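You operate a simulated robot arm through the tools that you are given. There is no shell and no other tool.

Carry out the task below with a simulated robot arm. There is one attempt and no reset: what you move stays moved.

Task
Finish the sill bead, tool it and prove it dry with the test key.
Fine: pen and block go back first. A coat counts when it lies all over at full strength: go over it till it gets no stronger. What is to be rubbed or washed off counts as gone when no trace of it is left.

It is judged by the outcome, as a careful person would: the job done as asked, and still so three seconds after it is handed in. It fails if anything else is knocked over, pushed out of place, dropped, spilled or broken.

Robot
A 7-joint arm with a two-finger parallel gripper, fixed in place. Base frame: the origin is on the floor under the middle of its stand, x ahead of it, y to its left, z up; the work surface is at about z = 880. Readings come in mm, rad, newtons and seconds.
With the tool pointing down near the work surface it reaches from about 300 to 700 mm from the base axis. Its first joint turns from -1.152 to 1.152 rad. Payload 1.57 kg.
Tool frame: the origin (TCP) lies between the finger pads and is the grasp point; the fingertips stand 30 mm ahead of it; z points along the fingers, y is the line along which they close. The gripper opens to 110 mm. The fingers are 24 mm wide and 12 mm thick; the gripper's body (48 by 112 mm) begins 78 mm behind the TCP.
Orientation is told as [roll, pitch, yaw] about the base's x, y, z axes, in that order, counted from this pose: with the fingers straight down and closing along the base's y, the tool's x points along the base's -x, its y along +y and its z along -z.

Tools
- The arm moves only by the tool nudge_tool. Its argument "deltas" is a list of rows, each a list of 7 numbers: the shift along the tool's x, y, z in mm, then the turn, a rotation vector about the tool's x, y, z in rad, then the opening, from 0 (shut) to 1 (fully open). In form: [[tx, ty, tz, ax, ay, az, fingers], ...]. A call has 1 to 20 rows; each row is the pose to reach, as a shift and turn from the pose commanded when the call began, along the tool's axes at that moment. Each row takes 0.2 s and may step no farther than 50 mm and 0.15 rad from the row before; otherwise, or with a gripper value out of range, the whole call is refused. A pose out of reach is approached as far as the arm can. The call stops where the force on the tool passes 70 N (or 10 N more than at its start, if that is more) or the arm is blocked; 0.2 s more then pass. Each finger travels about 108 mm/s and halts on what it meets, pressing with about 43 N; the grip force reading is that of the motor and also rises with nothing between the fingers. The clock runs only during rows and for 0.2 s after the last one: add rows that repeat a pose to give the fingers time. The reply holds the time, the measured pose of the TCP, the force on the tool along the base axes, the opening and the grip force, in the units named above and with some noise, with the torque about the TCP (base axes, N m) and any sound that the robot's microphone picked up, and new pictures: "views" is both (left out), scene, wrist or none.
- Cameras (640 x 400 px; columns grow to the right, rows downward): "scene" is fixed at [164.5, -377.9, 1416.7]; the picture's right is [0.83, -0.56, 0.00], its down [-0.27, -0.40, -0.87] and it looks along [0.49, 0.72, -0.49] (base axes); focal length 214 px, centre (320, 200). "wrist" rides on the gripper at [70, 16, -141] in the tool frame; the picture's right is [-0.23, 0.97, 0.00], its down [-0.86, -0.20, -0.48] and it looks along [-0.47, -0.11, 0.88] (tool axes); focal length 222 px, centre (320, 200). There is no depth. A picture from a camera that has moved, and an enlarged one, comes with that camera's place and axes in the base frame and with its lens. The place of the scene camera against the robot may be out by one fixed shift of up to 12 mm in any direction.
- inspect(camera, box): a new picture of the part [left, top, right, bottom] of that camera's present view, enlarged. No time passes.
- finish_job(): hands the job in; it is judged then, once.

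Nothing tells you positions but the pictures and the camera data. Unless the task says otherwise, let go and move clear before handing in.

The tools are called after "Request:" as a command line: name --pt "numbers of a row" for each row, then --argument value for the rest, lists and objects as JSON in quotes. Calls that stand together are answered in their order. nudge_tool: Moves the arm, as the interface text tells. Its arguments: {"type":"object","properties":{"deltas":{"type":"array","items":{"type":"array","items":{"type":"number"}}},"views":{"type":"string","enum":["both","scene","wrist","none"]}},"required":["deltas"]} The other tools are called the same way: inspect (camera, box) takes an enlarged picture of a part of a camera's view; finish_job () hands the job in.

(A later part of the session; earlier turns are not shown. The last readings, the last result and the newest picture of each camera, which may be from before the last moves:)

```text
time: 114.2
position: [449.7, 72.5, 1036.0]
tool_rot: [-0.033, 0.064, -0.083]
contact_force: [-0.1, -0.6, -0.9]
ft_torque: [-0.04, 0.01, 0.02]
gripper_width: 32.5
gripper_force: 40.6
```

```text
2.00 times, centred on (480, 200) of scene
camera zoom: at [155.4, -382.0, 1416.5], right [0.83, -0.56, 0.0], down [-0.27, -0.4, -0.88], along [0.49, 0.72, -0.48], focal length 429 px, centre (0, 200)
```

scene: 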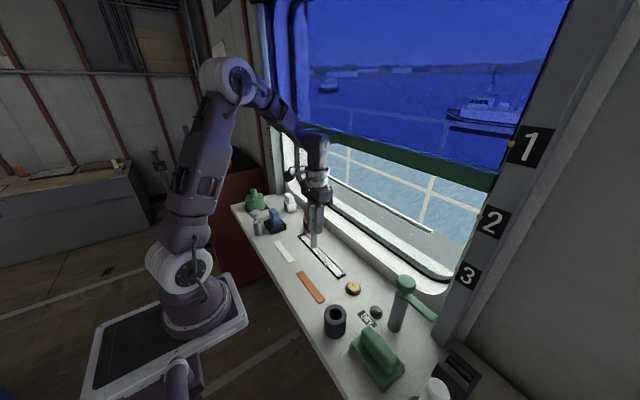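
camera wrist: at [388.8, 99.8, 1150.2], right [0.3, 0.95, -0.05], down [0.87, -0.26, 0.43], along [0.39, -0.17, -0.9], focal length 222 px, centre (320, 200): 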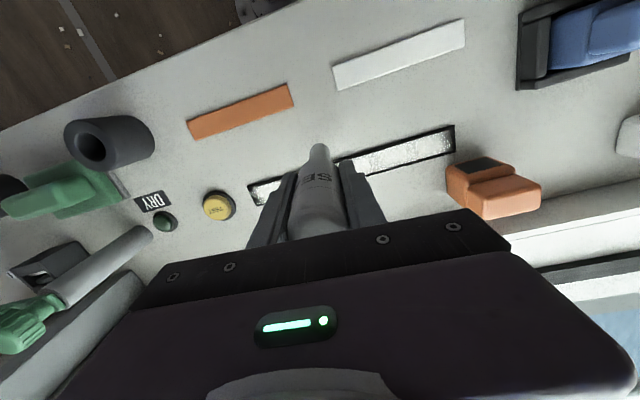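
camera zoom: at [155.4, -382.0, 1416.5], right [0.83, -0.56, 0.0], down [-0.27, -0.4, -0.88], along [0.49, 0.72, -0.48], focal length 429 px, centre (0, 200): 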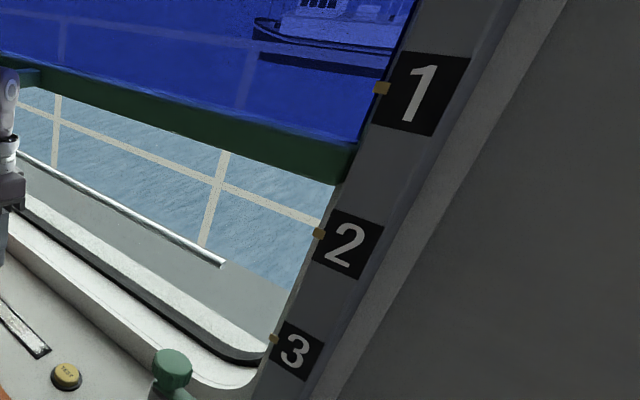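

The sash rises with the arm, so it seems to rest on my forearm or wrist. I'll keep raising it gradually toward mark 1, where it was.

Request:
nudge_tool --pt "0 0 -12 0 0 0 0" --pt "0 0 -24 0 0 0 0" --pt "0 0 -36 0 0 0 0" --views "scene"

Request:
inspect --camera "scene" --box '[260, 80, 420, 200]'

Request:
inspect --camera "scene" --box '[400, 100, 560, 300]'

```text
time: 115.0
position: [450.5, 73.9, 1075.2]
tool_rot: [-0.031, 0.052, -0.083]
contact_force: [-0.4, -0.6, -1.4]
ft_torque: [-0.01, 0.02, 0.0]
gripper_width: 32.3
gripper_force: 40.7
```

scene: 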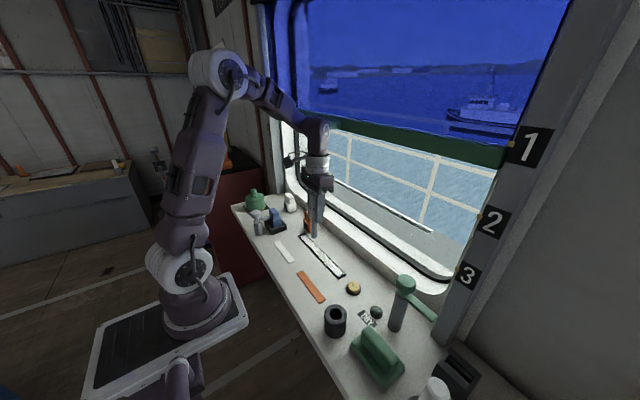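

```text
3.33 times, centred on (340, 140) of scene
camera zoom: at [153.7, -382.5, 1416.6], right [0.83, -0.56, 0.0], down [-0.27, -0.4, -0.88], along [0.49, 0.73, -0.48], focal length 715 px, centre (253, 400)
```

zoom: 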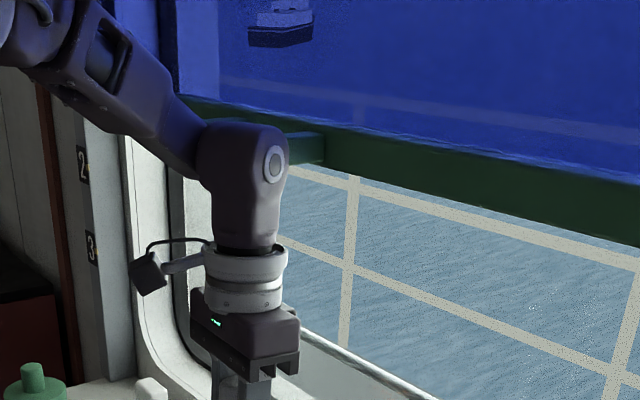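

```text
2.00 times, centred on (480, 200) of scene
camera zoom: at [153.7, -382.5, 1416.6], right [0.83, -0.56, 0.0], down [-0.27, -0.4, -0.88], along [0.49, 0.73, -0.48], focal length 429 px, centre (0, 200)
```

zoom: 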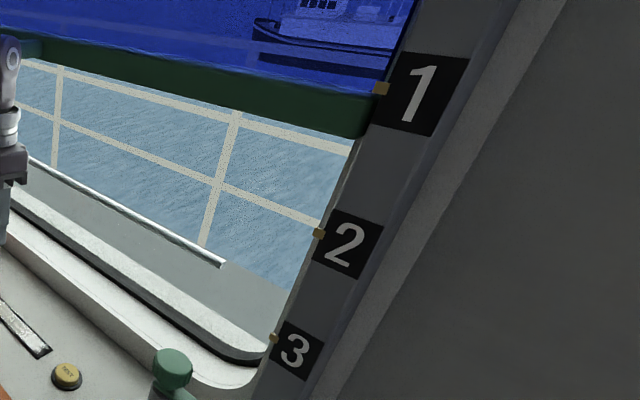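

Request:
nudge_tool --pt "0 0 -10 0 0 0 0" --pt "0 0 -20 0 0 0 0" --pt "0 0 -28 0 0 0 0" --views "scene"

Request:
inspect --camera "scene" --box '[260, 80, 420, 200]'

Request:
inspect --camera "scene" --box '[400, 100, 560, 300]'

```text
time: 115.8
position: [452.3, 74.4, 1106.0]
tool_rot: [-0.026, 0.043, -0.082]
contact_force: [-1.1, 0.1, -0.8]
ft_torque: [0.01, -0.01, 0.01]
gripper_width: 32.7
gripper_force: 40.4
```

scene: 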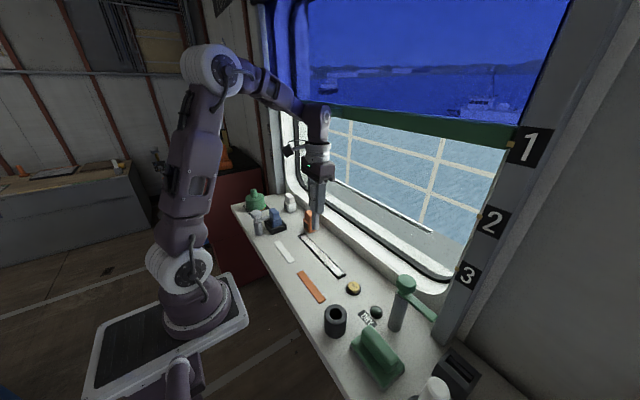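

```text
3.33 times, centred on (340, 140) of scene
camera zoom: at [152.8, -382.8, 1416.6], right [0.83, -0.56, 0.01], down [-0.26, -0.4, -0.88], along [0.5, 0.73, -0.48], focal length 715 px, centre (253, 400)
```

zoom: 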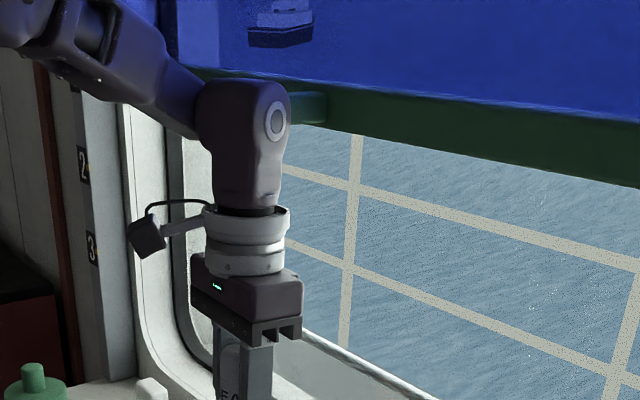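

```text
2.00 times, centred on (480, 200) of scene
camera zoom: at [152.8, -382.8, 1416.6], right [0.83, -0.56, 0.01], down [-0.26, -0.4, -0.88], along [0.5, 0.73, -0.48], focal length 429 px, centre (0, 200)
```

zoom: 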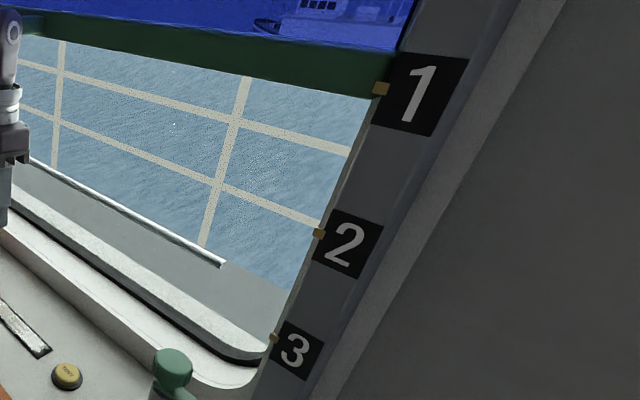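

The sash is back at about mark 1. I'll lower the arm a few mm to test whether the sash stays by itself.

Request:
nudge_tool --pt "0 0 4 0 0 0 0" --pt "0 0 8 0 0 0 0" --views "none"

Request:
inspect --camera "scene" --box '[400, 100, 560, 300]'

Request:
inspect --camera "scene" --box '[300, 90, 380, 150]'

```text
time: 116.4
position: [451.7, 74.6, 1098.0]
tool_rot: [-0.024, 0.045, -0.082]
contact_force: [-0.2, -0.2, -1.3]
ft_torque: [-0.02, -0.02, 0.02]
gripper_width: 32.4
gripper_force: 41.5
```

```text
2.00 times, centred on (480, 200) of scene
camera zoom: at [152.9, -382.7, 1416.6], right [0.83, -0.56, 0.01], down [-0.26, -0.4, -0.88], along [0.5, 0.73, -0.48], focal length 429 px, centre (0, 200)
```

zoom: 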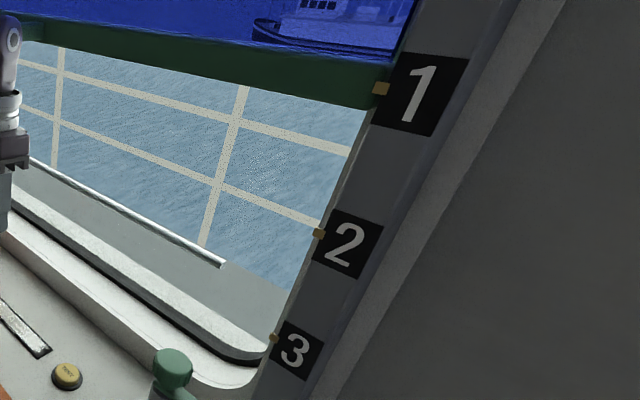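

```text
6.67 times, centred on (340, 120) of scene
camera zoom: at [152.9, -382.7, 1416.6], right [0.83, -0.56, 0.01], down [-0.26, -0.4, -0.88], along [0.5, 0.73, -0.48], focal length 1430 px, centre (187, 733)
```

zoom: 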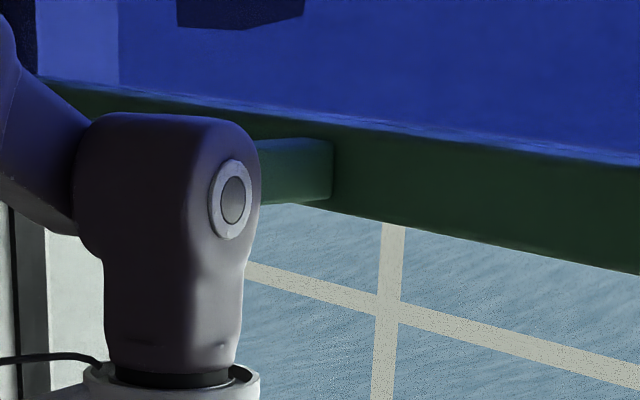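

The sash follows the arm both up and down, so the wrist is wedged against its handle and drags it. I'll raise it back to mark 1 and then ease the arm away from the window (−x, −y) in small steps.

Request:
nudge_tool --pt "0 0 -4 0 0 0 0" --pt "0 0 -8 0 0 0 0" --views "none"

Request:
inspect --camera "scene" --box '[440, 100, 560, 180]'

Request:
inspect --camera "scene" --box '[280, 80, 400, 160]'

```text
time: 117.0
position: [452.5, 74.9, 1105.2]
tool_rot: [-0.027, 0.043, -0.084]
contact_force: [0.8, 0.4, -1.6]
ft_torque: [0.01, -0.01, 0.02]
gripper_width: 32.6
gripper_force: 40.6
```

```text
5.00 times, centred on (500, 140) of scene
camera zoom: at [152.3, -383.0, 1416.6], right [0.83, -0.56, 0.01], down [-0.26, -0.4, -0.88], along [0.5, 0.73, -0.48], focal length 1072 px, centre (-580, 500)
```

zoom: 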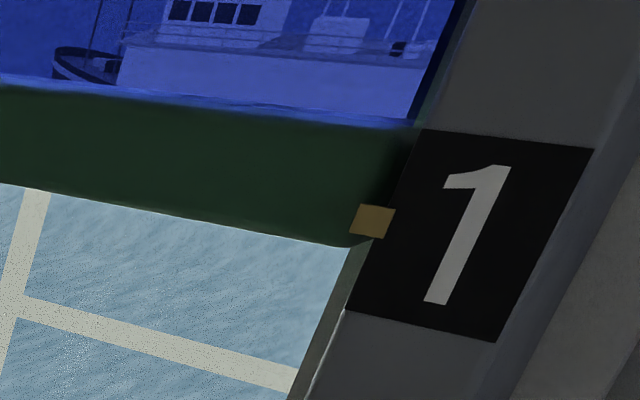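

```text
5.00 times, centred on (340, 120) of scene
camera zoom: at [152.3, -383.0, 1416.6], right [0.83, -0.56, 0.01], down [-0.26, -0.4, -0.88], along [0.5, 0.73, -0.48], focal length 1072 px, centre (220, 600)
```

zoom: 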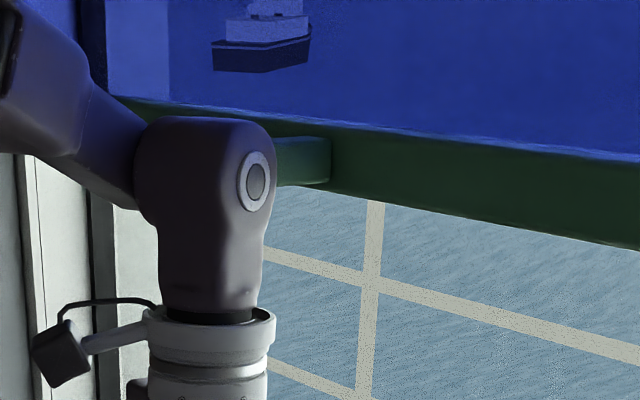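

Request:
nudge_tool --pt "5 0 0 0 0 0 0" --pt "10 0 0 0 0 0 0" --views "none"

Request:
inspect --camera "scene" --box '[440, 100, 560, 180]'

Request:
inspect --camera "scene" --box '[280, 80, 400, 160]'

```text
time: 117.6
position: [450.9, 73.5, 1102.0]
tool_rot: [-0.032, 0.048, -0.087]
contact_force: [-0.4, 0.1, -2.1]
ft_torque: [-0.01, -0.01, -0.01]
gripper_width: 32.3
gripper_force: 40.6
```

```text
5.00 times, centred on (500, 140) of scene
camera zoom: at [158.4, -382.7, 1416.0], right [0.83, -0.56, 0.0], down [-0.27, -0.4, -0.88], along [0.49, 0.73, -0.48], focal length 1072 px, centre (-580, 500)
```

zoom: 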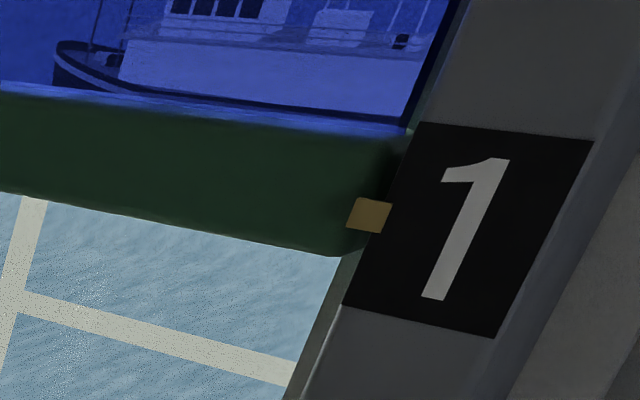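

```text
5.00 times, centred on (340, 120) of scene
camera zoom: at [158.4, -382.7, 1416.0], right [0.83, -0.56, 0.0], down [-0.27, -0.4, -0.88], along [0.49, 0.73, -0.48], focal length 1072 px, centre (220, 600)
```

zoom: 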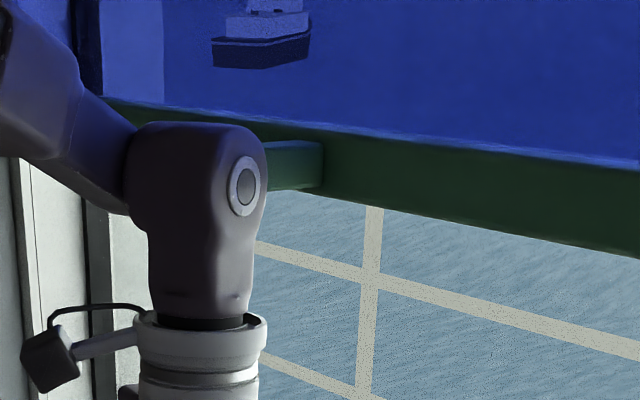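

The sash sank a little as I eased off, so it rests on the wrist's shoulder. I'll push it up somewhat beyond mark 1 and then lower to see if it catches there.

Request:
nudge_tool --pt "-3 0 -8 0 0 0 0" --pt "-6 0 -16 0 0 0 0" --pt "-6 0 -24 0 0 0 0" --views "none"

Request:
inspect --camera "scene" --box '[440, 100, 560, 180]'

Request:
inspect --camera "scene" --box '[280, 70, 400, 150]'

```text
time: 118.4
position: [454.4, 75.2, 1130.7]
tool_rot: [-0.025, 0.039, -0.085]
contact_force: [-0.4, 0.6, -1.1]
ft_torque: [0.02, -0.01, -0.01]
gripper_width: 32.4
gripper_force: 40.7
```

```text
5.00 times, centred on (500, 140) of scene
camera zoom: at [154.2, -383.0, 1416.4], right [0.83, -0.56, 0.0], down [-0.27, -0.4, -0.88], along [0.49, 0.73, -0.48], focal length 1072 px, centre (-580, 500)
```

zoom: 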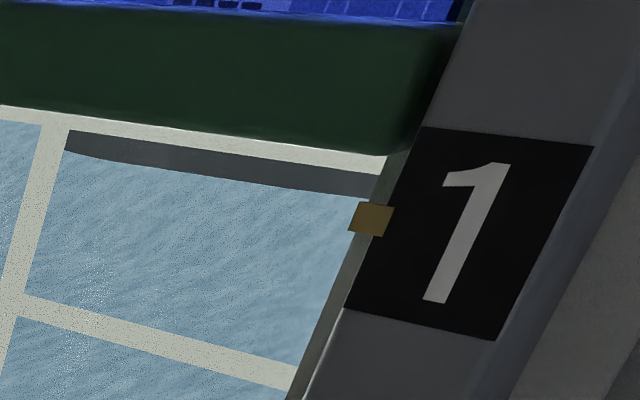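

```text
5.00 times, centred on (340, 110) of scene
camera zoom: at [154.2, -383.0, 1416.4], right [0.83, -0.56, 0.0], down [-0.27, -0.4, -0.88], along [0.49, 0.73, -0.48], focal length 1072 px, centre (220, 650)
```

zoom: 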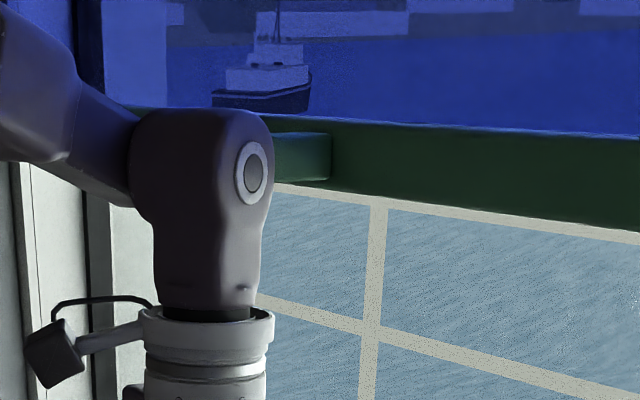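

Request:
nudge_tool --pt "0 0 5 0 0 0 0" --pt "0 0 10 0 0 0 0" --views "none"

Request:
inspect --camera "scene" --box '[440, 100, 560, 180]'

```text
time: 119.0
position: [452.0, 74.1, 1120.7]
tool_rot: [-0.027, 0.041, -0.085]
contact_force: [0.6, -0.3, -1.9]
ft_torque: [0.0, -0.02, -0.01]
gripper_width: 32.3
gripper_force: 40.3
```

```text
5.00 times, centred on (500, 140) of scene
camera zoom: at [154.7, -382.8, 1416.4], right [0.83, -0.56, 0.0], down [-0.27, -0.4, -0.88], along [0.49, 0.73, -0.48], focal length 1072 px, centre (-580, 500)
```

zoom: 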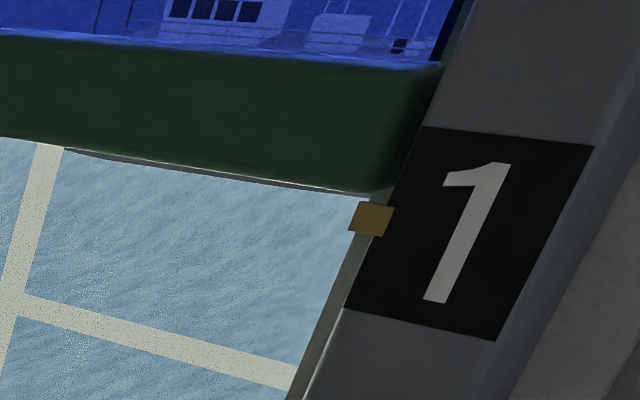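

The sash follows the arm 1:1 through friction against the wrist. I'll lower so that the bar sits with mark 1's tab within its height, as at the start, and then release by backing off.

Request:
nudge_tool --pt "0 0 4 0 0 0 0" --pt "0 0 8 0 0 0 0" --pt "0 0 12 0 0 0 0" --views "scene"

Request:
inspect --camera "scene" --box '[440, 100, 560, 180]'

```text
time: 119.8
position: [451.5, 74.2, 1106.3]
tool_rot: [-0.028, 0.043, -0.08]
contact_force: [-0.3, 0.4, -0.8]
ft_torque: [0.01, 0.02, 0.0]
gripper_width: 32.3
gripper_force: 41.0
```

scene: 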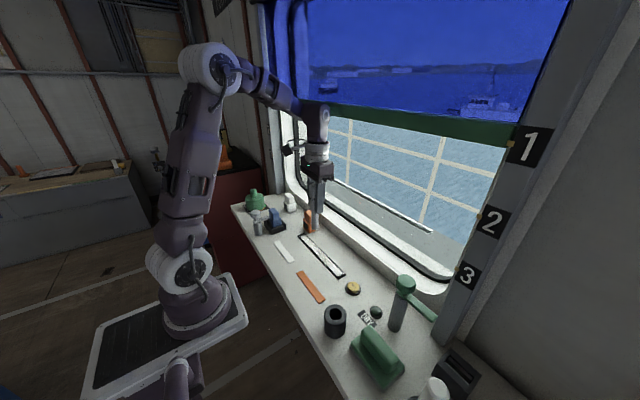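

```text
5.00 times, centred on (500, 140) of scene
camera zoom: at [155.0, -382.6, 1416.4], right [0.83, -0.56, 0.0], down [-0.27, -0.4, -0.88], along [0.49, 0.73, -0.48], focal length 1072 px, centre (-580, 500)
```

zoom: 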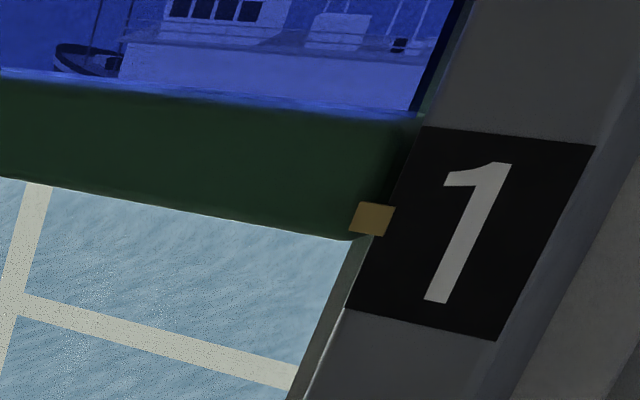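

Request:
nudge_tool --pt "6 0 0 0 0 0 0" --pt "12 0 0 0 0 0 0" --views "none"

Request:
inspect --camera "scene" --box '[440, 100, 560, 180]'

Request:
inspect --camera "scene" --box '[280, 80, 400, 160]'

```text
time: 120.4
position: [448.3, 73.6, 1101.6]
tool_rot: [-0.037, 0.052, -0.084]
contact_force: [-0.8, 0.4, -1.6]
ft_torque: [-0.01, 0.0, -0.01]
gripper_width: 32.6
gripper_force: 41.2
```

```text
5.00 times, centred on (500, 140) of scene
camera zoom: at [161.8, -381.6, 1415.9], right [0.83, -0.56, 0.0], down [-0.27, -0.4, -0.88], along [0.49, 0.72, -0.48], focal length 1072 px, centre (-580, 500)
```

zoom: 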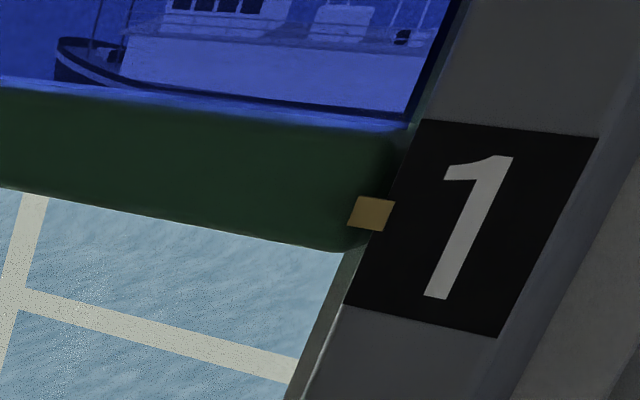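

```text
5.00 times, centred on (340, 120) of scene
camera zoom: at [161.8, -381.6, 1415.9], right [0.83, -0.56, 0.0], down [-0.27, -0.4, -0.88], along [0.49, 0.72, -0.48], focal length 1072 px, centre (220, 600)
```

zoom: 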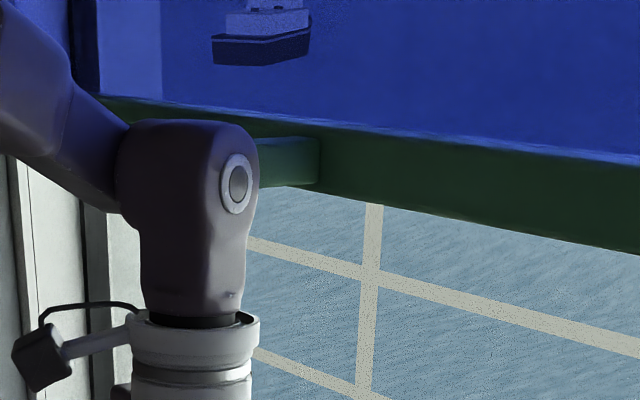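

Request:
nudge_tool --pt "6 0 -0.5 0 0 0 0" --pt "12 0 -1 0 0 0 0" --views "none"

Request:
inspect --camera "scene" --box '[440, 100, 560, 180]'

Request:
inspect --camera "scene" --box '[280, 80, 400, 160]'

```text
time: 121.0
position: [437.4, 85.4, 1101.4]
tool_rot: [-0.038, 0.057, -0.065]
contact_force: [-0.1, 0.0, -0.7]
ft_torque: [0.01, -0.07, -0.01]
gripper_width: 32.5
gripper_force: 40.7
```

```text
5.00 times, centred on (500, 140) of scene
camera zoom: at [164.6, -377.8, 1416.7], right [0.83, -0.56, 0.0], down [-0.27, -0.4, -0.87], along [0.49, 0.72, -0.49], focal length 1072 px, centre (-580, 500)
```

zoom: 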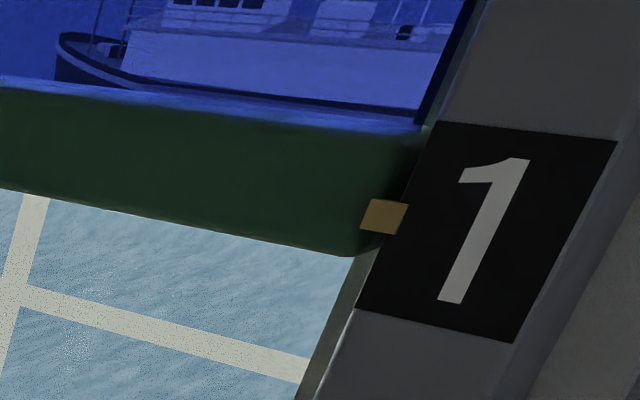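

```text
5.00 times, centred on (340, 120) of scene
camera zoom: at [164.6, -377.8, 1416.7], right [0.83, -0.56, 0.0], down [-0.27, -0.4, -0.87], along [0.49, 0.72, -0.49], focal length 1072 px, centre (220, 600)
```

zoom: 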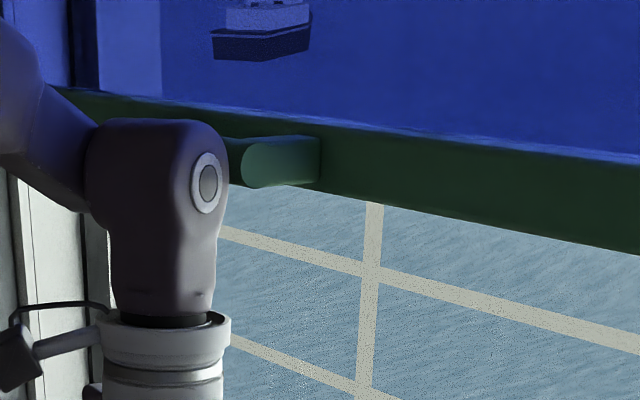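

Released: the sash stays at mark 1 by itself, and the camera reading is back to normal. I'll back off further from the handle and straighten the tool.

Request:
nudge_tool --pt "20 -5 0 -0.013 -0.02 -0.02 0" --pt "40 -20 0 -0.026 -0.04 -0.043 0" --pt "60 -40 0 -0.038 -0.057 -0.065 0" --pt "60 -40 0 -0.038 -0.057 -0.065 0" --views "both"

Request:
inspect --camera "scene" --box '[440, 100, 560, 180]'

Request:
inspect --camera "scene" --box '[280, 80, 400, 160]'

```text
time: 122.0
position: [373.9, 48.3, 1107.0]
tool_rot: [0.004, 0.002, -0.003]
contact_force: [0.3, -0.7, -1.0]
ft_torque: [-0.01, 0.0, -0.01]
gripper_width: 32.6
gripper_force: 40.8
camera wrist: at [304.8, 66.0, 1248.2], right [0.23, 0.97, 0.0], down [0.86, -0.2, 0.48], along [0.46, -0.11, -0.88], focal length 222 px, centre (320, 200)
```

scene: 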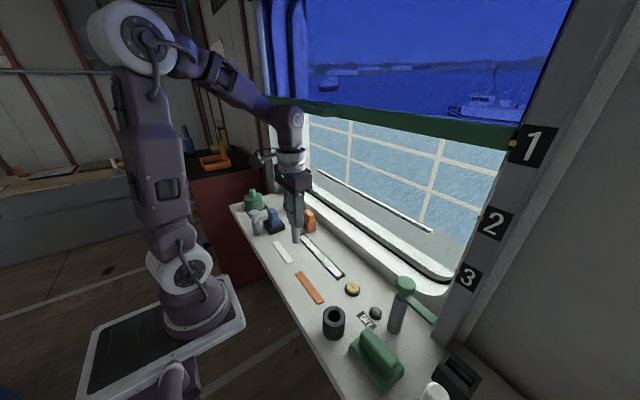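
wrist: 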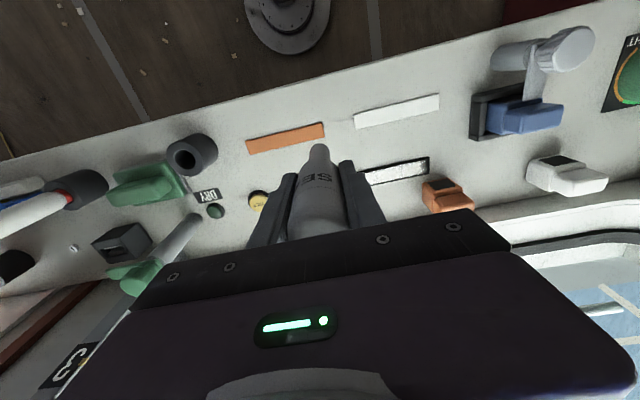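

```text
5.00 times, centred on (500, 140) of scene
camera zoom: at [164.5, -377.9, 1416.7], right [0.83, -0.56, 0.0], down [-0.27, -0.4, -0.87], along [0.49, 0.72, -0.49], focal length 1072 px, centre (-580, 500)
```

zoom: 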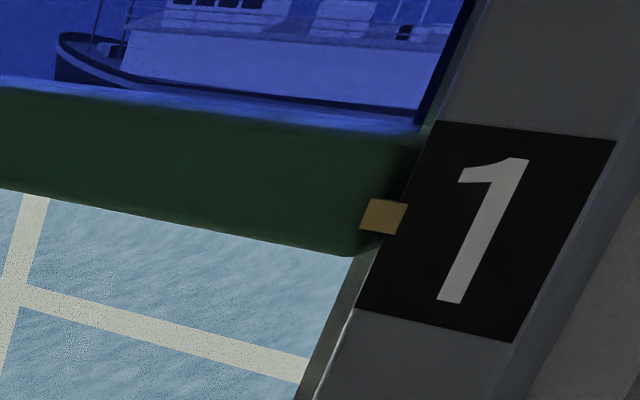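

```text
5.00 times, centred on (340, 120) of scene
camera zoom: at [164.5, -377.9, 1416.7], right [0.83, -0.56, 0.0], down [-0.27, -0.4, -0.87], along [0.49, 0.72, -0.49], focal length 1072 px, centre (220, 600)
```

zoom: 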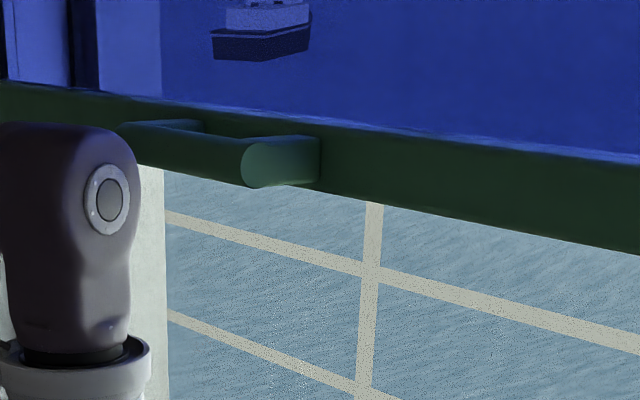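

The sash is back at mark 1 and stays there. I'll check the pen in the gripper and from now on approach the strip only at low height, below the sash handle.

Request:
inspect --camera "wrist" --box '[260, 110, 380, 230]'

Request:
inspect --camera "wrist" --box '[350, 140, 470, 220]'

Request:
inspect --camera "scene" --box '[270, 190, 370, 290]'

```text
3.33 times, centred on (320, 170) of wrist
camera zoom: at [304.8, 66.0, 1248.2], right [0.23, 0.97, 0.0], down [0.86, -0.2, 0.48], along [0.46, -0.11, -0.88], focal length 740 px, centre (320, 300)
```

zoom: 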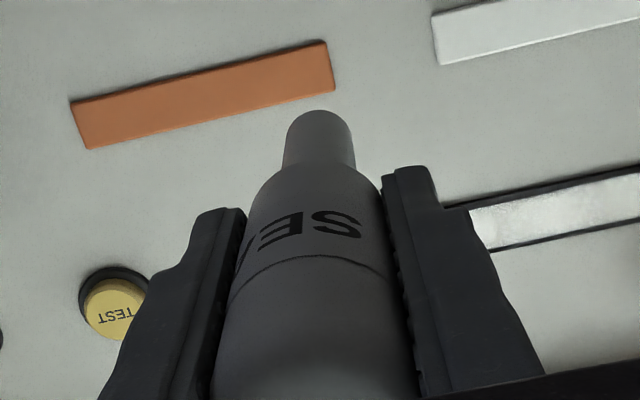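

```text
5.00 times, centred on (410, 180) of wrist
camera zoom: at [304.8, 66.0, 1248.2], right [0.23, 0.97, 0.0], down [0.86, -0.2, 0.48], along [0.46, -0.11, -0.88], focal length 1111 px, centre (-130, 300)
```

zoom: 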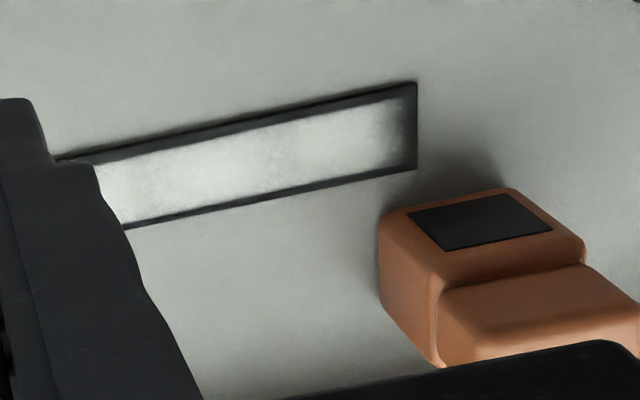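

```text
4.00 times, centred on (320, 240) of scene
camera zoom: at [164.5, -377.9, 1416.7], right [0.83, -0.56, 0.0], down [-0.27, -0.4, -0.87], along [0.49, 0.72, -0.49], focal length 858 px, centre (320, 40)
```

zoom: 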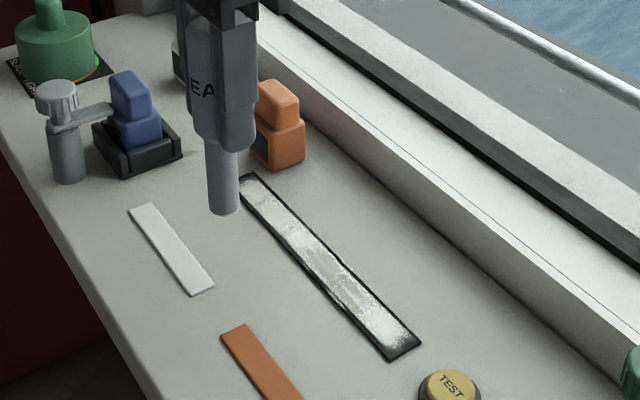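

Request:
nudge_tool --pt "0 0 40 0 0 0 0" --pt "0 0 80 0 0 0 0" --pt "0 0 109 0 0 0 0" --pt "-40 20 109 0 0 0 0" --pt "-80 40 109 0 0 0 0" --pt "-104 60 109 0 0 0 0" --pt "-104 60 109 0 0 0 0" --views "both"

Request:
inspect --camera "scene" --box '[280, 80, 400, 160]'

Request:
inspect --camera "wrist" --box '[260, 110, 380, 200]'

```text
time: 123.6
position: [479.1, 110.5, 998.1]
tool_rot: [0.003, 0.0, -0.006]
contact_force: [-0.3, -0.2, -1.2]
ft_torque: [-0.01, -0.01, 0.04]
gripper_width: 32.2
gripper_force: 40.7
camera wrist: at [409.4, 127.1, 1139.9], right [0.23, 0.97, 0.0], down [0.86, -0.2, 0.48], along [0.46, -0.11, -0.88], focal length 222 px, centre (320, 200)
```

scene: 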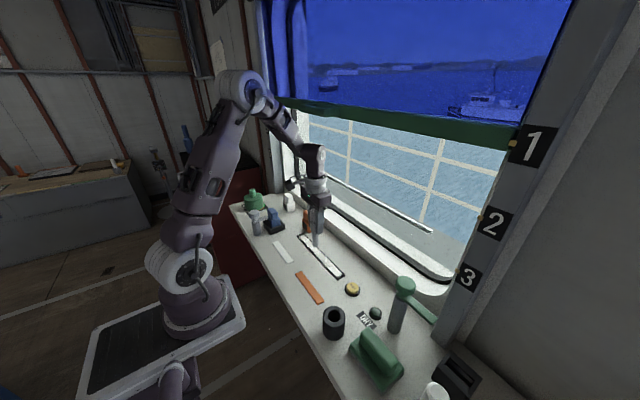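
wrist: 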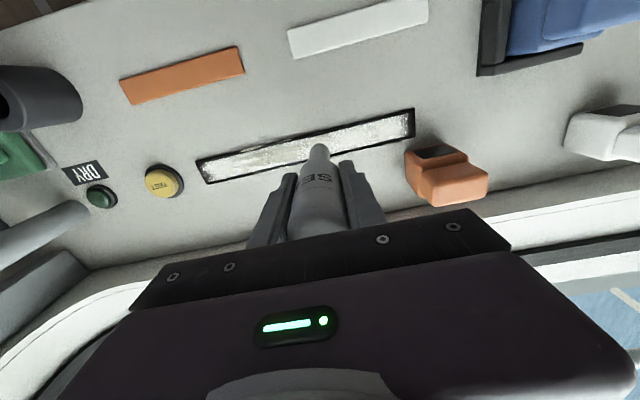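

```text
5.00 times, centred on (340, 120) of scene
camera zoom: at [164.5, -377.9, 1416.7], right [0.83, -0.56, 0.0], down [-0.27, -0.4, -0.87], along [0.49, 0.72, -0.49], focal length 1072 px, centre (220, 600)
```

zoom: 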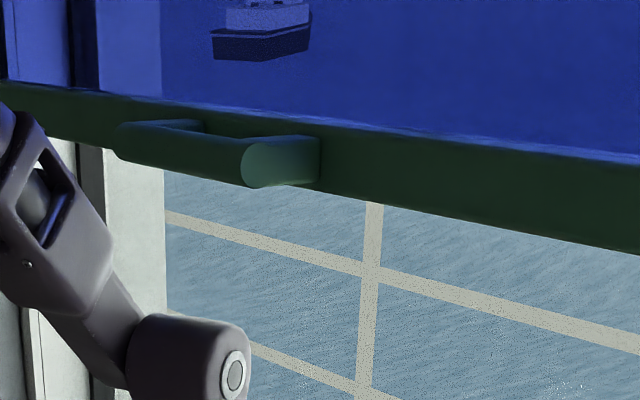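

```text
4.44 times, centred on (320, 155) of wrist
camera zoom: at [409.4, 127.1, 1139.9], right [0.23, 0.97, 0.0], down [0.86, -0.2, 0.48], along [0.46, -0.11, -0.88], focal length 987 px, centre (320, 400)
```

zoom: 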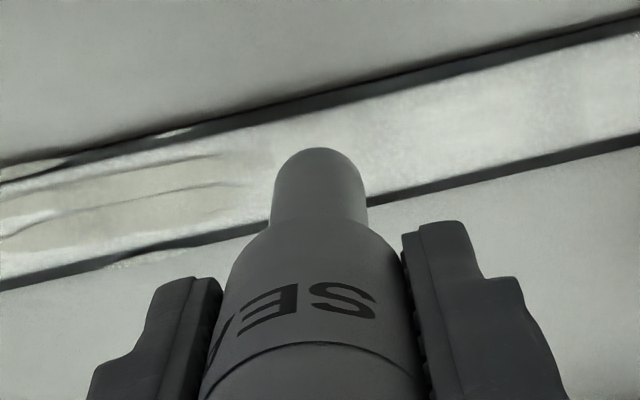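

Request:
nudge_tool --pt "0 0 8 0 0 0 0" --pt "0 0 16 0 0 0 0" --pt "0 0 18.5 0 0 0 0" --views "none"

```text
time: 124.4
position: [477.5, 108.6, 978.8]
tool_rot: [0.002, 0.002, -0.005]
contact_force: [-0.3, 0.1, 8.9]
ft_torque: [-0.05, 0.16, 0.01]
gripper_width: 32.5
gripper_force: 40.6
```

Contact at 9 N. I'll stroke to the far end with a slight feed.

Request:
nudge_tool --pt "0 8 0.05 0 0 0 0" --pt "0 16 0.1 0 0 0 0" --pt "0 24 0.15 0 0 0 0" --pt "0 32 0.2 0 0 0 0" --pt "0 40 0.25 0 0 0 0" --pt "0 48 0.3 0 0 0 0" --pt "0 56 0.35 0 0 0 0" --pt "0 64 0.4 0 0 0 0" --pt "0 72 0.45 0 0 0 0" --pt "0 80 0.5 0 0 0 0" --pt "0 88 0.55 0 0 0 0" --pt "0 95 0.6 0 0 0 0" --pt "0 99 0.65 0 0 0 0" --views "none"

```text
time: 127.2
position: [478.5, 207.9, 979.9]
tool_rot: [0.005, 0.002, -0.002]
contact_force: [2.0, -9.2, 12.4]
ft_torque: [-0.9, -0.15, 0.04]
gripper_width: 32.3
gripper_force: 40.8
```

Good steady contact (12 N). I'll work the far end gently and return to y≈100.

Request:
nudge_tool --pt "0 3 0 0 0 0 0" --pt "2 3 0 0 0 0 0" --pt "4 2 0 0 0 0 0" --pt "2 0 0 0 0 0 0" --pt "0 3 0 0 0 0 0" --pt "-2 3 0 0 0 0 0" --pt "-2 -2 0 0 0 0 0" --pt "0 -10 0 0 0 0 0" --pt "0 -20 0 0 0 0 0" --pt "0 -30 0 0 0 0 0" --pt "0 -40 0 0 0 0 0" --pt "0 -50 0 0 0 0 0" --pt "0 -60 0 0 0 0 0" --pt "0 -70 0 0 0 0 0" --pt "0 -80 0 0 0 0 0" --pt "0 -90 0 0 0 0 0" --pt "0 -100 0 0 0 0 0" --views "wrist"

Request:
inspect --camera "wrist" --box '[300, 90, 440, 180]'

Request:
inspect --camera "scene" --box '[290, 225, 350, 285]'

```text
time: 130.8
position: [477.2, 108.8, 978.4]
tool_rot: [0.005, 0.003, 0.0]
contact_force: [-1.3, 3.7, 3.5]
ft_torque: [0.37, -0.02, 0.02]
gripper_width: 32.2
gripper_force: 40.8
camera wrist: at [408.4, 125.0, 1120.6], right [0.23, 0.97, 0.0], down [0.86, -0.2, 0.48], along [0.46, -0.11, -0.88], focal length 222 px, centre (320, 200)
```

wrist: 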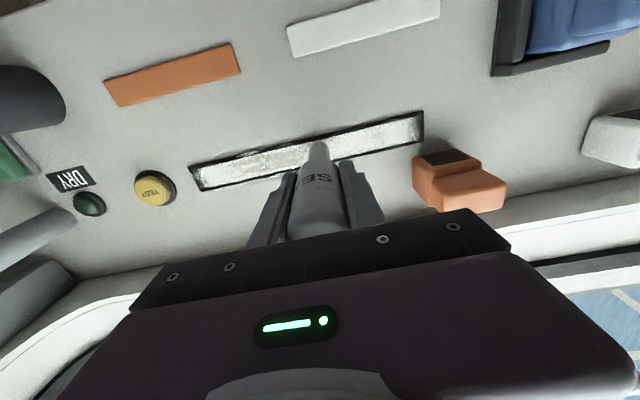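

```text
4.44 times, centred on (370, 135) of wrist
camera zoom: at [408.4, 125.0, 1120.6], right [0.23, 0.97, 0.0], down [0.86, -0.2, 0.48], along [0.46, -0.11, -0.88], focal length 987 px, centre (98, 489)
```

zoom: 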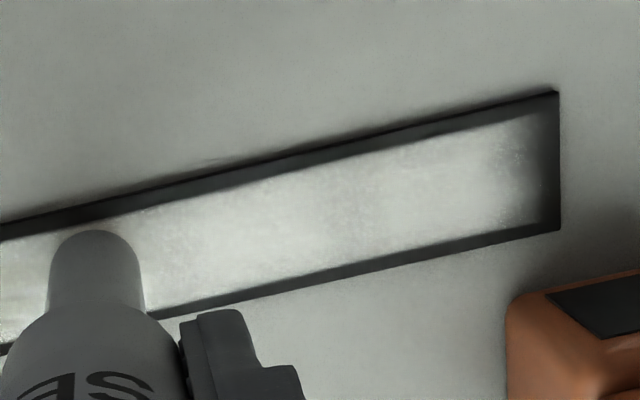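

```text
6.67 times, centred on (320, 255) of scene
camera zoom: at [164.4, -377.8, 1416.7], right [0.83, -0.56, 0.0], down [-0.27, -0.4, -0.87], along [0.49, 0.72, -0.49], focal length 1430 px, centre (320, -167)
```

zoom: 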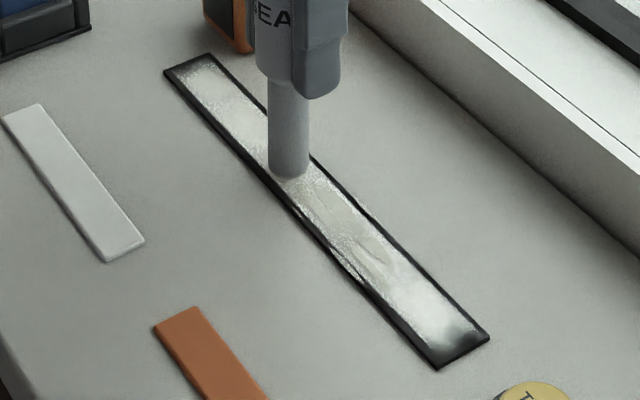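

The far half is uniform and no longer changes. I'll do one last pass over the near half down to its end.

Request:
nudge_tool --pt "0 -8 0.2 0 0 0 0" --pt "0 -16 0.2 0 0 0 0" --pt "0 -24 0.2 0 0 0 0" --pt "0 -32 0.2 0 0 0 0" --pt "0 -40 0.2 0 0 0 0" --pt "0 -48 0.2 0 0 0 0" --pt "0 -56 0.2 0 0 0 0" --pt "0 -64 0.2 0 0 0 0" --pt "0 -72 0.2 0 0 0 0" --pt "0 -80 0.2 0 0 0 0" --pt "0 -88 0.22 0 0 0 0" --pt "0 -96 0.24 0 0 0 0" --pt "0 -104 0.26 0 0 0 0" --pt "0 -112 0.28 0 0 0 0" --pt "0 -120 0.3 0 0 0 0" --pt "0 -128 0.32 0 0 0 0" --pt "0 -136 0.34 0 0 0 0" --pt "0 -142 0.36 0 0 0 0" --pt "0 -144 0.38 0 0 0 0" --views "none"

```text
time: 134.8
position: [477.2, -36.3, 976.8]
tool_rot: [0.003, 0.001, -0.006]
contact_force: [3.6, 16.6, 21.5]
ft_torque: [1.59, -0.45, 0.09]
gripper_width: 32.4
gripper_force: 40.6
```

Request:
nudge_tool --pt "0 0 -5 0 0 0 0" --pt "0 0 -45 0 0 0 0" --pt "0 0 -85 0 0 0 0" --pt "0 0 -110 0 0 0 0" --pt "30 -30 -110 0 0 0 0" --pt "60 -60 -110 0 0 0 0" --pt "90 -90 -110 0 0 0 0" --pt "116.5 -115.3 -110 0 0 0 0" --pt "116.5 -115.3 -110 0 0 0 0"

Request:
inspect --camera "wrist" --box '[260, 90, 380, 210]'

Request:
inspect --camera "scene" --box '[300, 250, 370, 350]'

```text
time: 136.8
position: [357.4, -152.7, 1087.0]
tool_rot: [0.003, 0.003, -0.003]
contact_force: [0.1, 1.1, -1.9]
ft_torque: [-0.03, 0.0, 0.01]
gripper_width: 32.4
gripper_force: 40.4
camera wrist: at [288.7, -135.2, 1229.0], right [0.23, 0.97, 0.0], down [0.86, -0.2, 0.48], along [0.46, -0.11, -0.88], focal length 222 px, centre (320, 200)
```

scene: 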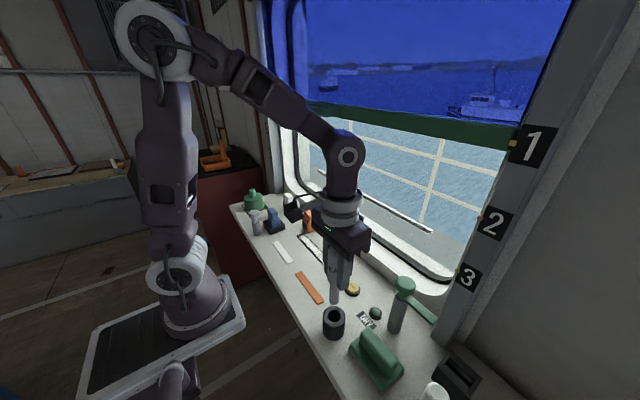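
wrist: 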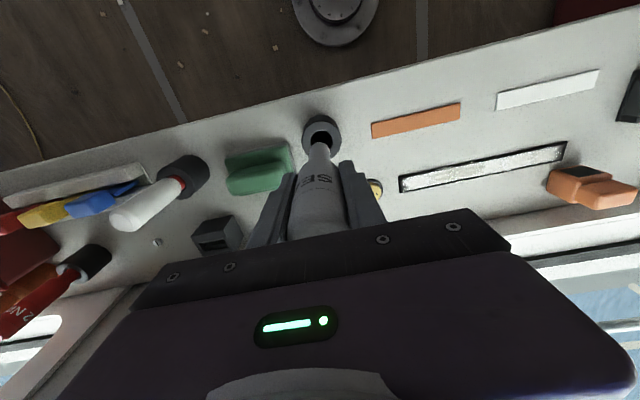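

```text
3.33 times, centred on (320, 150) of wrist
camera zoom: at [288.7, -135.2, 1229.0], right [0.23, 0.97, 0.0], down [0.86, -0.2, 0.48], along [0.46, -0.11, -0.88], focal length 740 px, centre (320, 367)
```

zoom: 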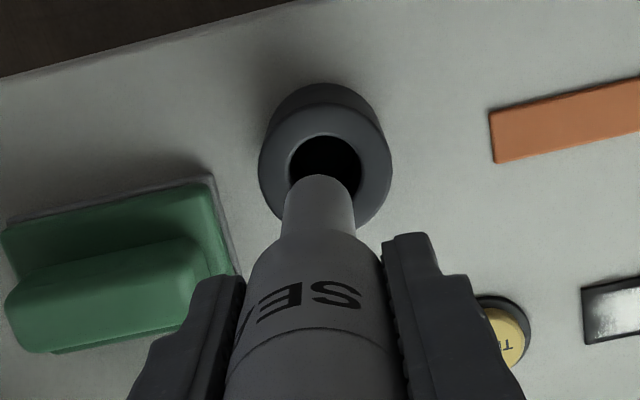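

```text
4.00 times, centred on (335, 300) of scene
camera zoom: at [164.5, -377.9, 1416.7], right [0.83, -0.56, 0.0], down [-0.27, -0.4, -0.87], along [0.49, 0.72, -0.49], focal length 858 px, centre (260, -200)
```

zoom: 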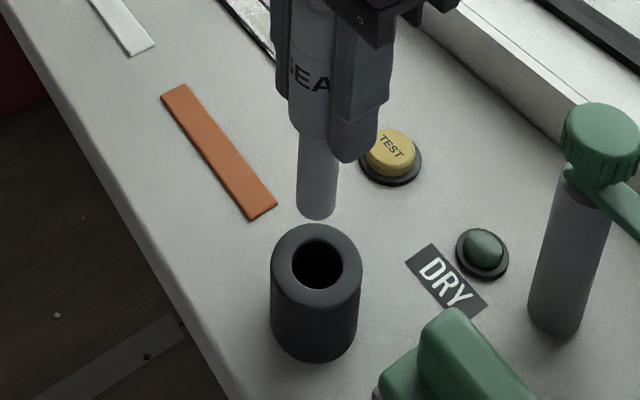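

Request:
nudge_tool --pt "-2.5 0.8 20 0 0 0 0" --pt "-2.5 0.8 38 0 0 0 0" --pt "-2.5 0.8 38 0 0 0 0" --views "none"

Request:
inspect --camera "wrist" --box '[270, 90, 370, 190]'

Request:
inspect --camera "scene" --box '[300, 260, 370, 350]'

```text
time: 137.6
position: [363.1, -150.3, 1047.8]
tool_rot: [0.004, 0.0, -0.004]
contact_force: [-0.5, -0.2, 0.1]
ft_torque: [-0.02, 0.04, 0.0]
gripper_width: 32.5
gripper_force: 40.2
```

```text
4.00 times, centred on (320, 140) of wrist
camera zoom: at [292.9, -133.7, 1191.0], right [0.23, 0.97, 0.0], down [0.86, -0.2, 0.48], along [0.46, -0.11, -0.88], focal length 888 px, centre (320, 440)
```

zoom: 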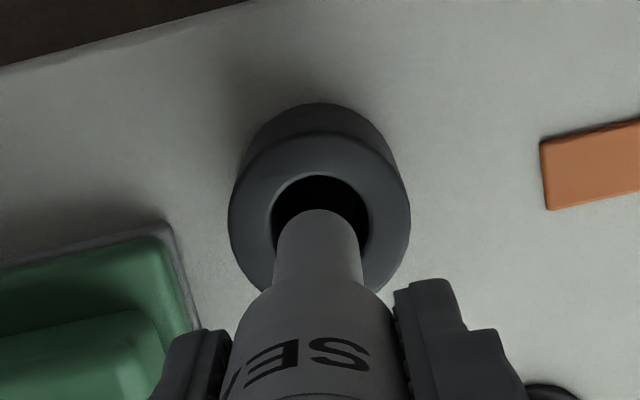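

```text
4.44 times, centred on (335, 305) of scene
camera zoom: at [164.5, -377.9, 1416.7], right [0.83, -0.56, 0.0], down [-0.27, -0.4, -0.87], along [0.49, 0.72, -0.49], focal length 953 px, centre (253, -267)
```

zoom: 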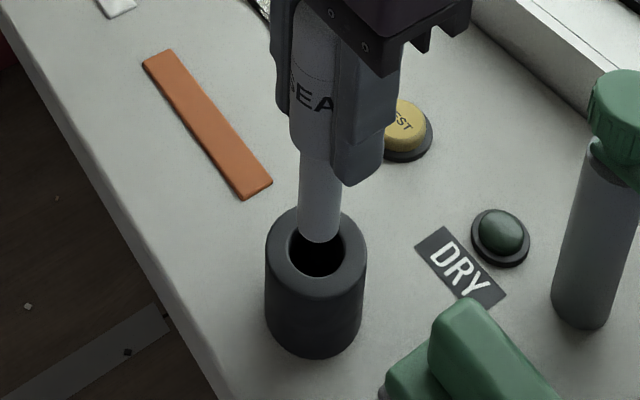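

Request:
nudge_tool --pt "1.2 0.3 8 0 0 0 0" --pt "1.2 0.3 18 0 0 0 0" --pt "1.2 0.3 28 0 0 0 0" --pt "1.2 0.3 38 0 0 0 0" --views "none"

Request:
inspect --camera "scene" --box '[300, 260, 370, 350]'

Request:
inspect --camera "wrist" --box '[270, 100, 370, 200]'

```text
time: 138.6
position: [364.0, -151.1, 1011.3]
tool_rot: [0.003, 0.001, -0.003]
contact_force: [-0.5, 0.5, -0.9]
ft_torque: [0.0, 0.0, 0.02]
gripper_width: 32.4
gripper_force: 40.7
```

```text
4.44 times, centred on (335, 305) of scene
camera zoom: at [164.5, -377.9, 1416.7], right [0.83, -0.56, 0.0], down [-0.27, -0.4, -0.87], along [0.49, 0.72, -0.49], focal length 953 px, centre (253, -267)
```

zoom: 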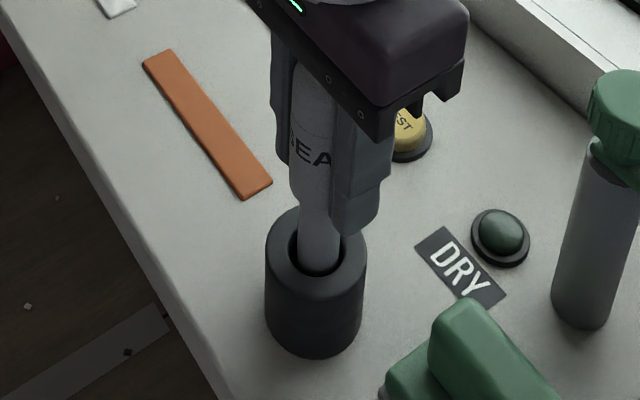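

```text
4.00 times, centred on (320, 150) of wrist
camera zoom: at [293.6, -133.6, 1153.3], right [0.23, 0.97, 0.0], down [0.86, -0.2, 0.48], along [0.46, -0.11, -0.88], focal length 888 px, centre (320, 400)
```

zoom: 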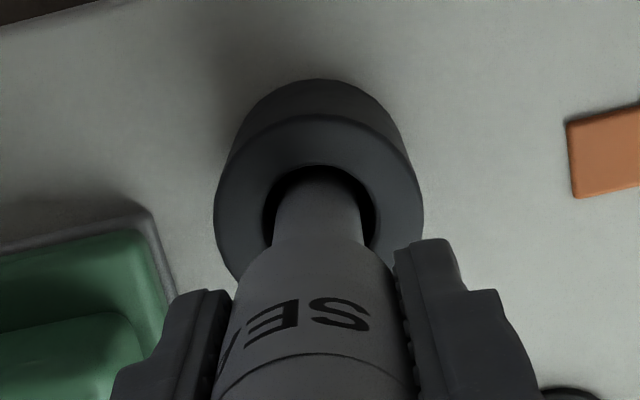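

The nib is inside the cup, centred. I'll lower to the floor.

Request:
nudge_tool --pt "0 0 10 0 0 0 0" --pt "0 0 20 0 0 0 0" --pt "0 0 27 0 0 0 0" --pt "0 0 29 0 0 0 0" --views "none"

```text
time: 139.6
position: [363.3, -150.3, 981.8]
tool_rot: [0.005, 0.002, -0.003]
contact_force: [1.0, 0.2, -1.2]
ft_torque: [0.02, -0.01, -0.03]
gripper_width: 32.4
gripper_force: 41.0
```

Request:
nudge_tool --pt "0 0 1 0 0 0 0" --pt "0 0 2 0 0 0 0" --views "none"

```text
time: 140.2
position: [362.2, -149.2, 981.1]
tool_rot: [0.005, 0.002, -0.004]
contact_force: [-0.1, 0.1, -1.4]
ft_torque: [-0.03, -0.01, 0.0]
gripper_width: 32.4
gripper_force: 40.5
```

Request:
nudge_tool --pt "0 0 1 0 0 0 0" --pt "0 0 2 0 0 0 0" --views "none"

```text
time: 140.8
position: [362.7, -149.9, 979.9]
tool_rot: [0.004, 0.005, -0.003]
contact_force: [0.4, -0.1, -0.3]
ft_torque: [0.03, -0.04, -0.01]
gripper_width: 32.4
gripper_force: 40.8
```

Request:
nudge_tool --pt "0 0 1 0 0 0 0" --pt "0 0 2 0 0 0 0" --views "none"

```text
time: 141.4
position: [362.0, -150.0, 979.4]
tool_rot: [0.002, -0.001, -0.002]
contact_force: [-1.8, 3.8, 28.8]
ft_torque: [0.28, 0.0, 0.02]
gripper_width: 32.9
gripper_force: 40.7
```

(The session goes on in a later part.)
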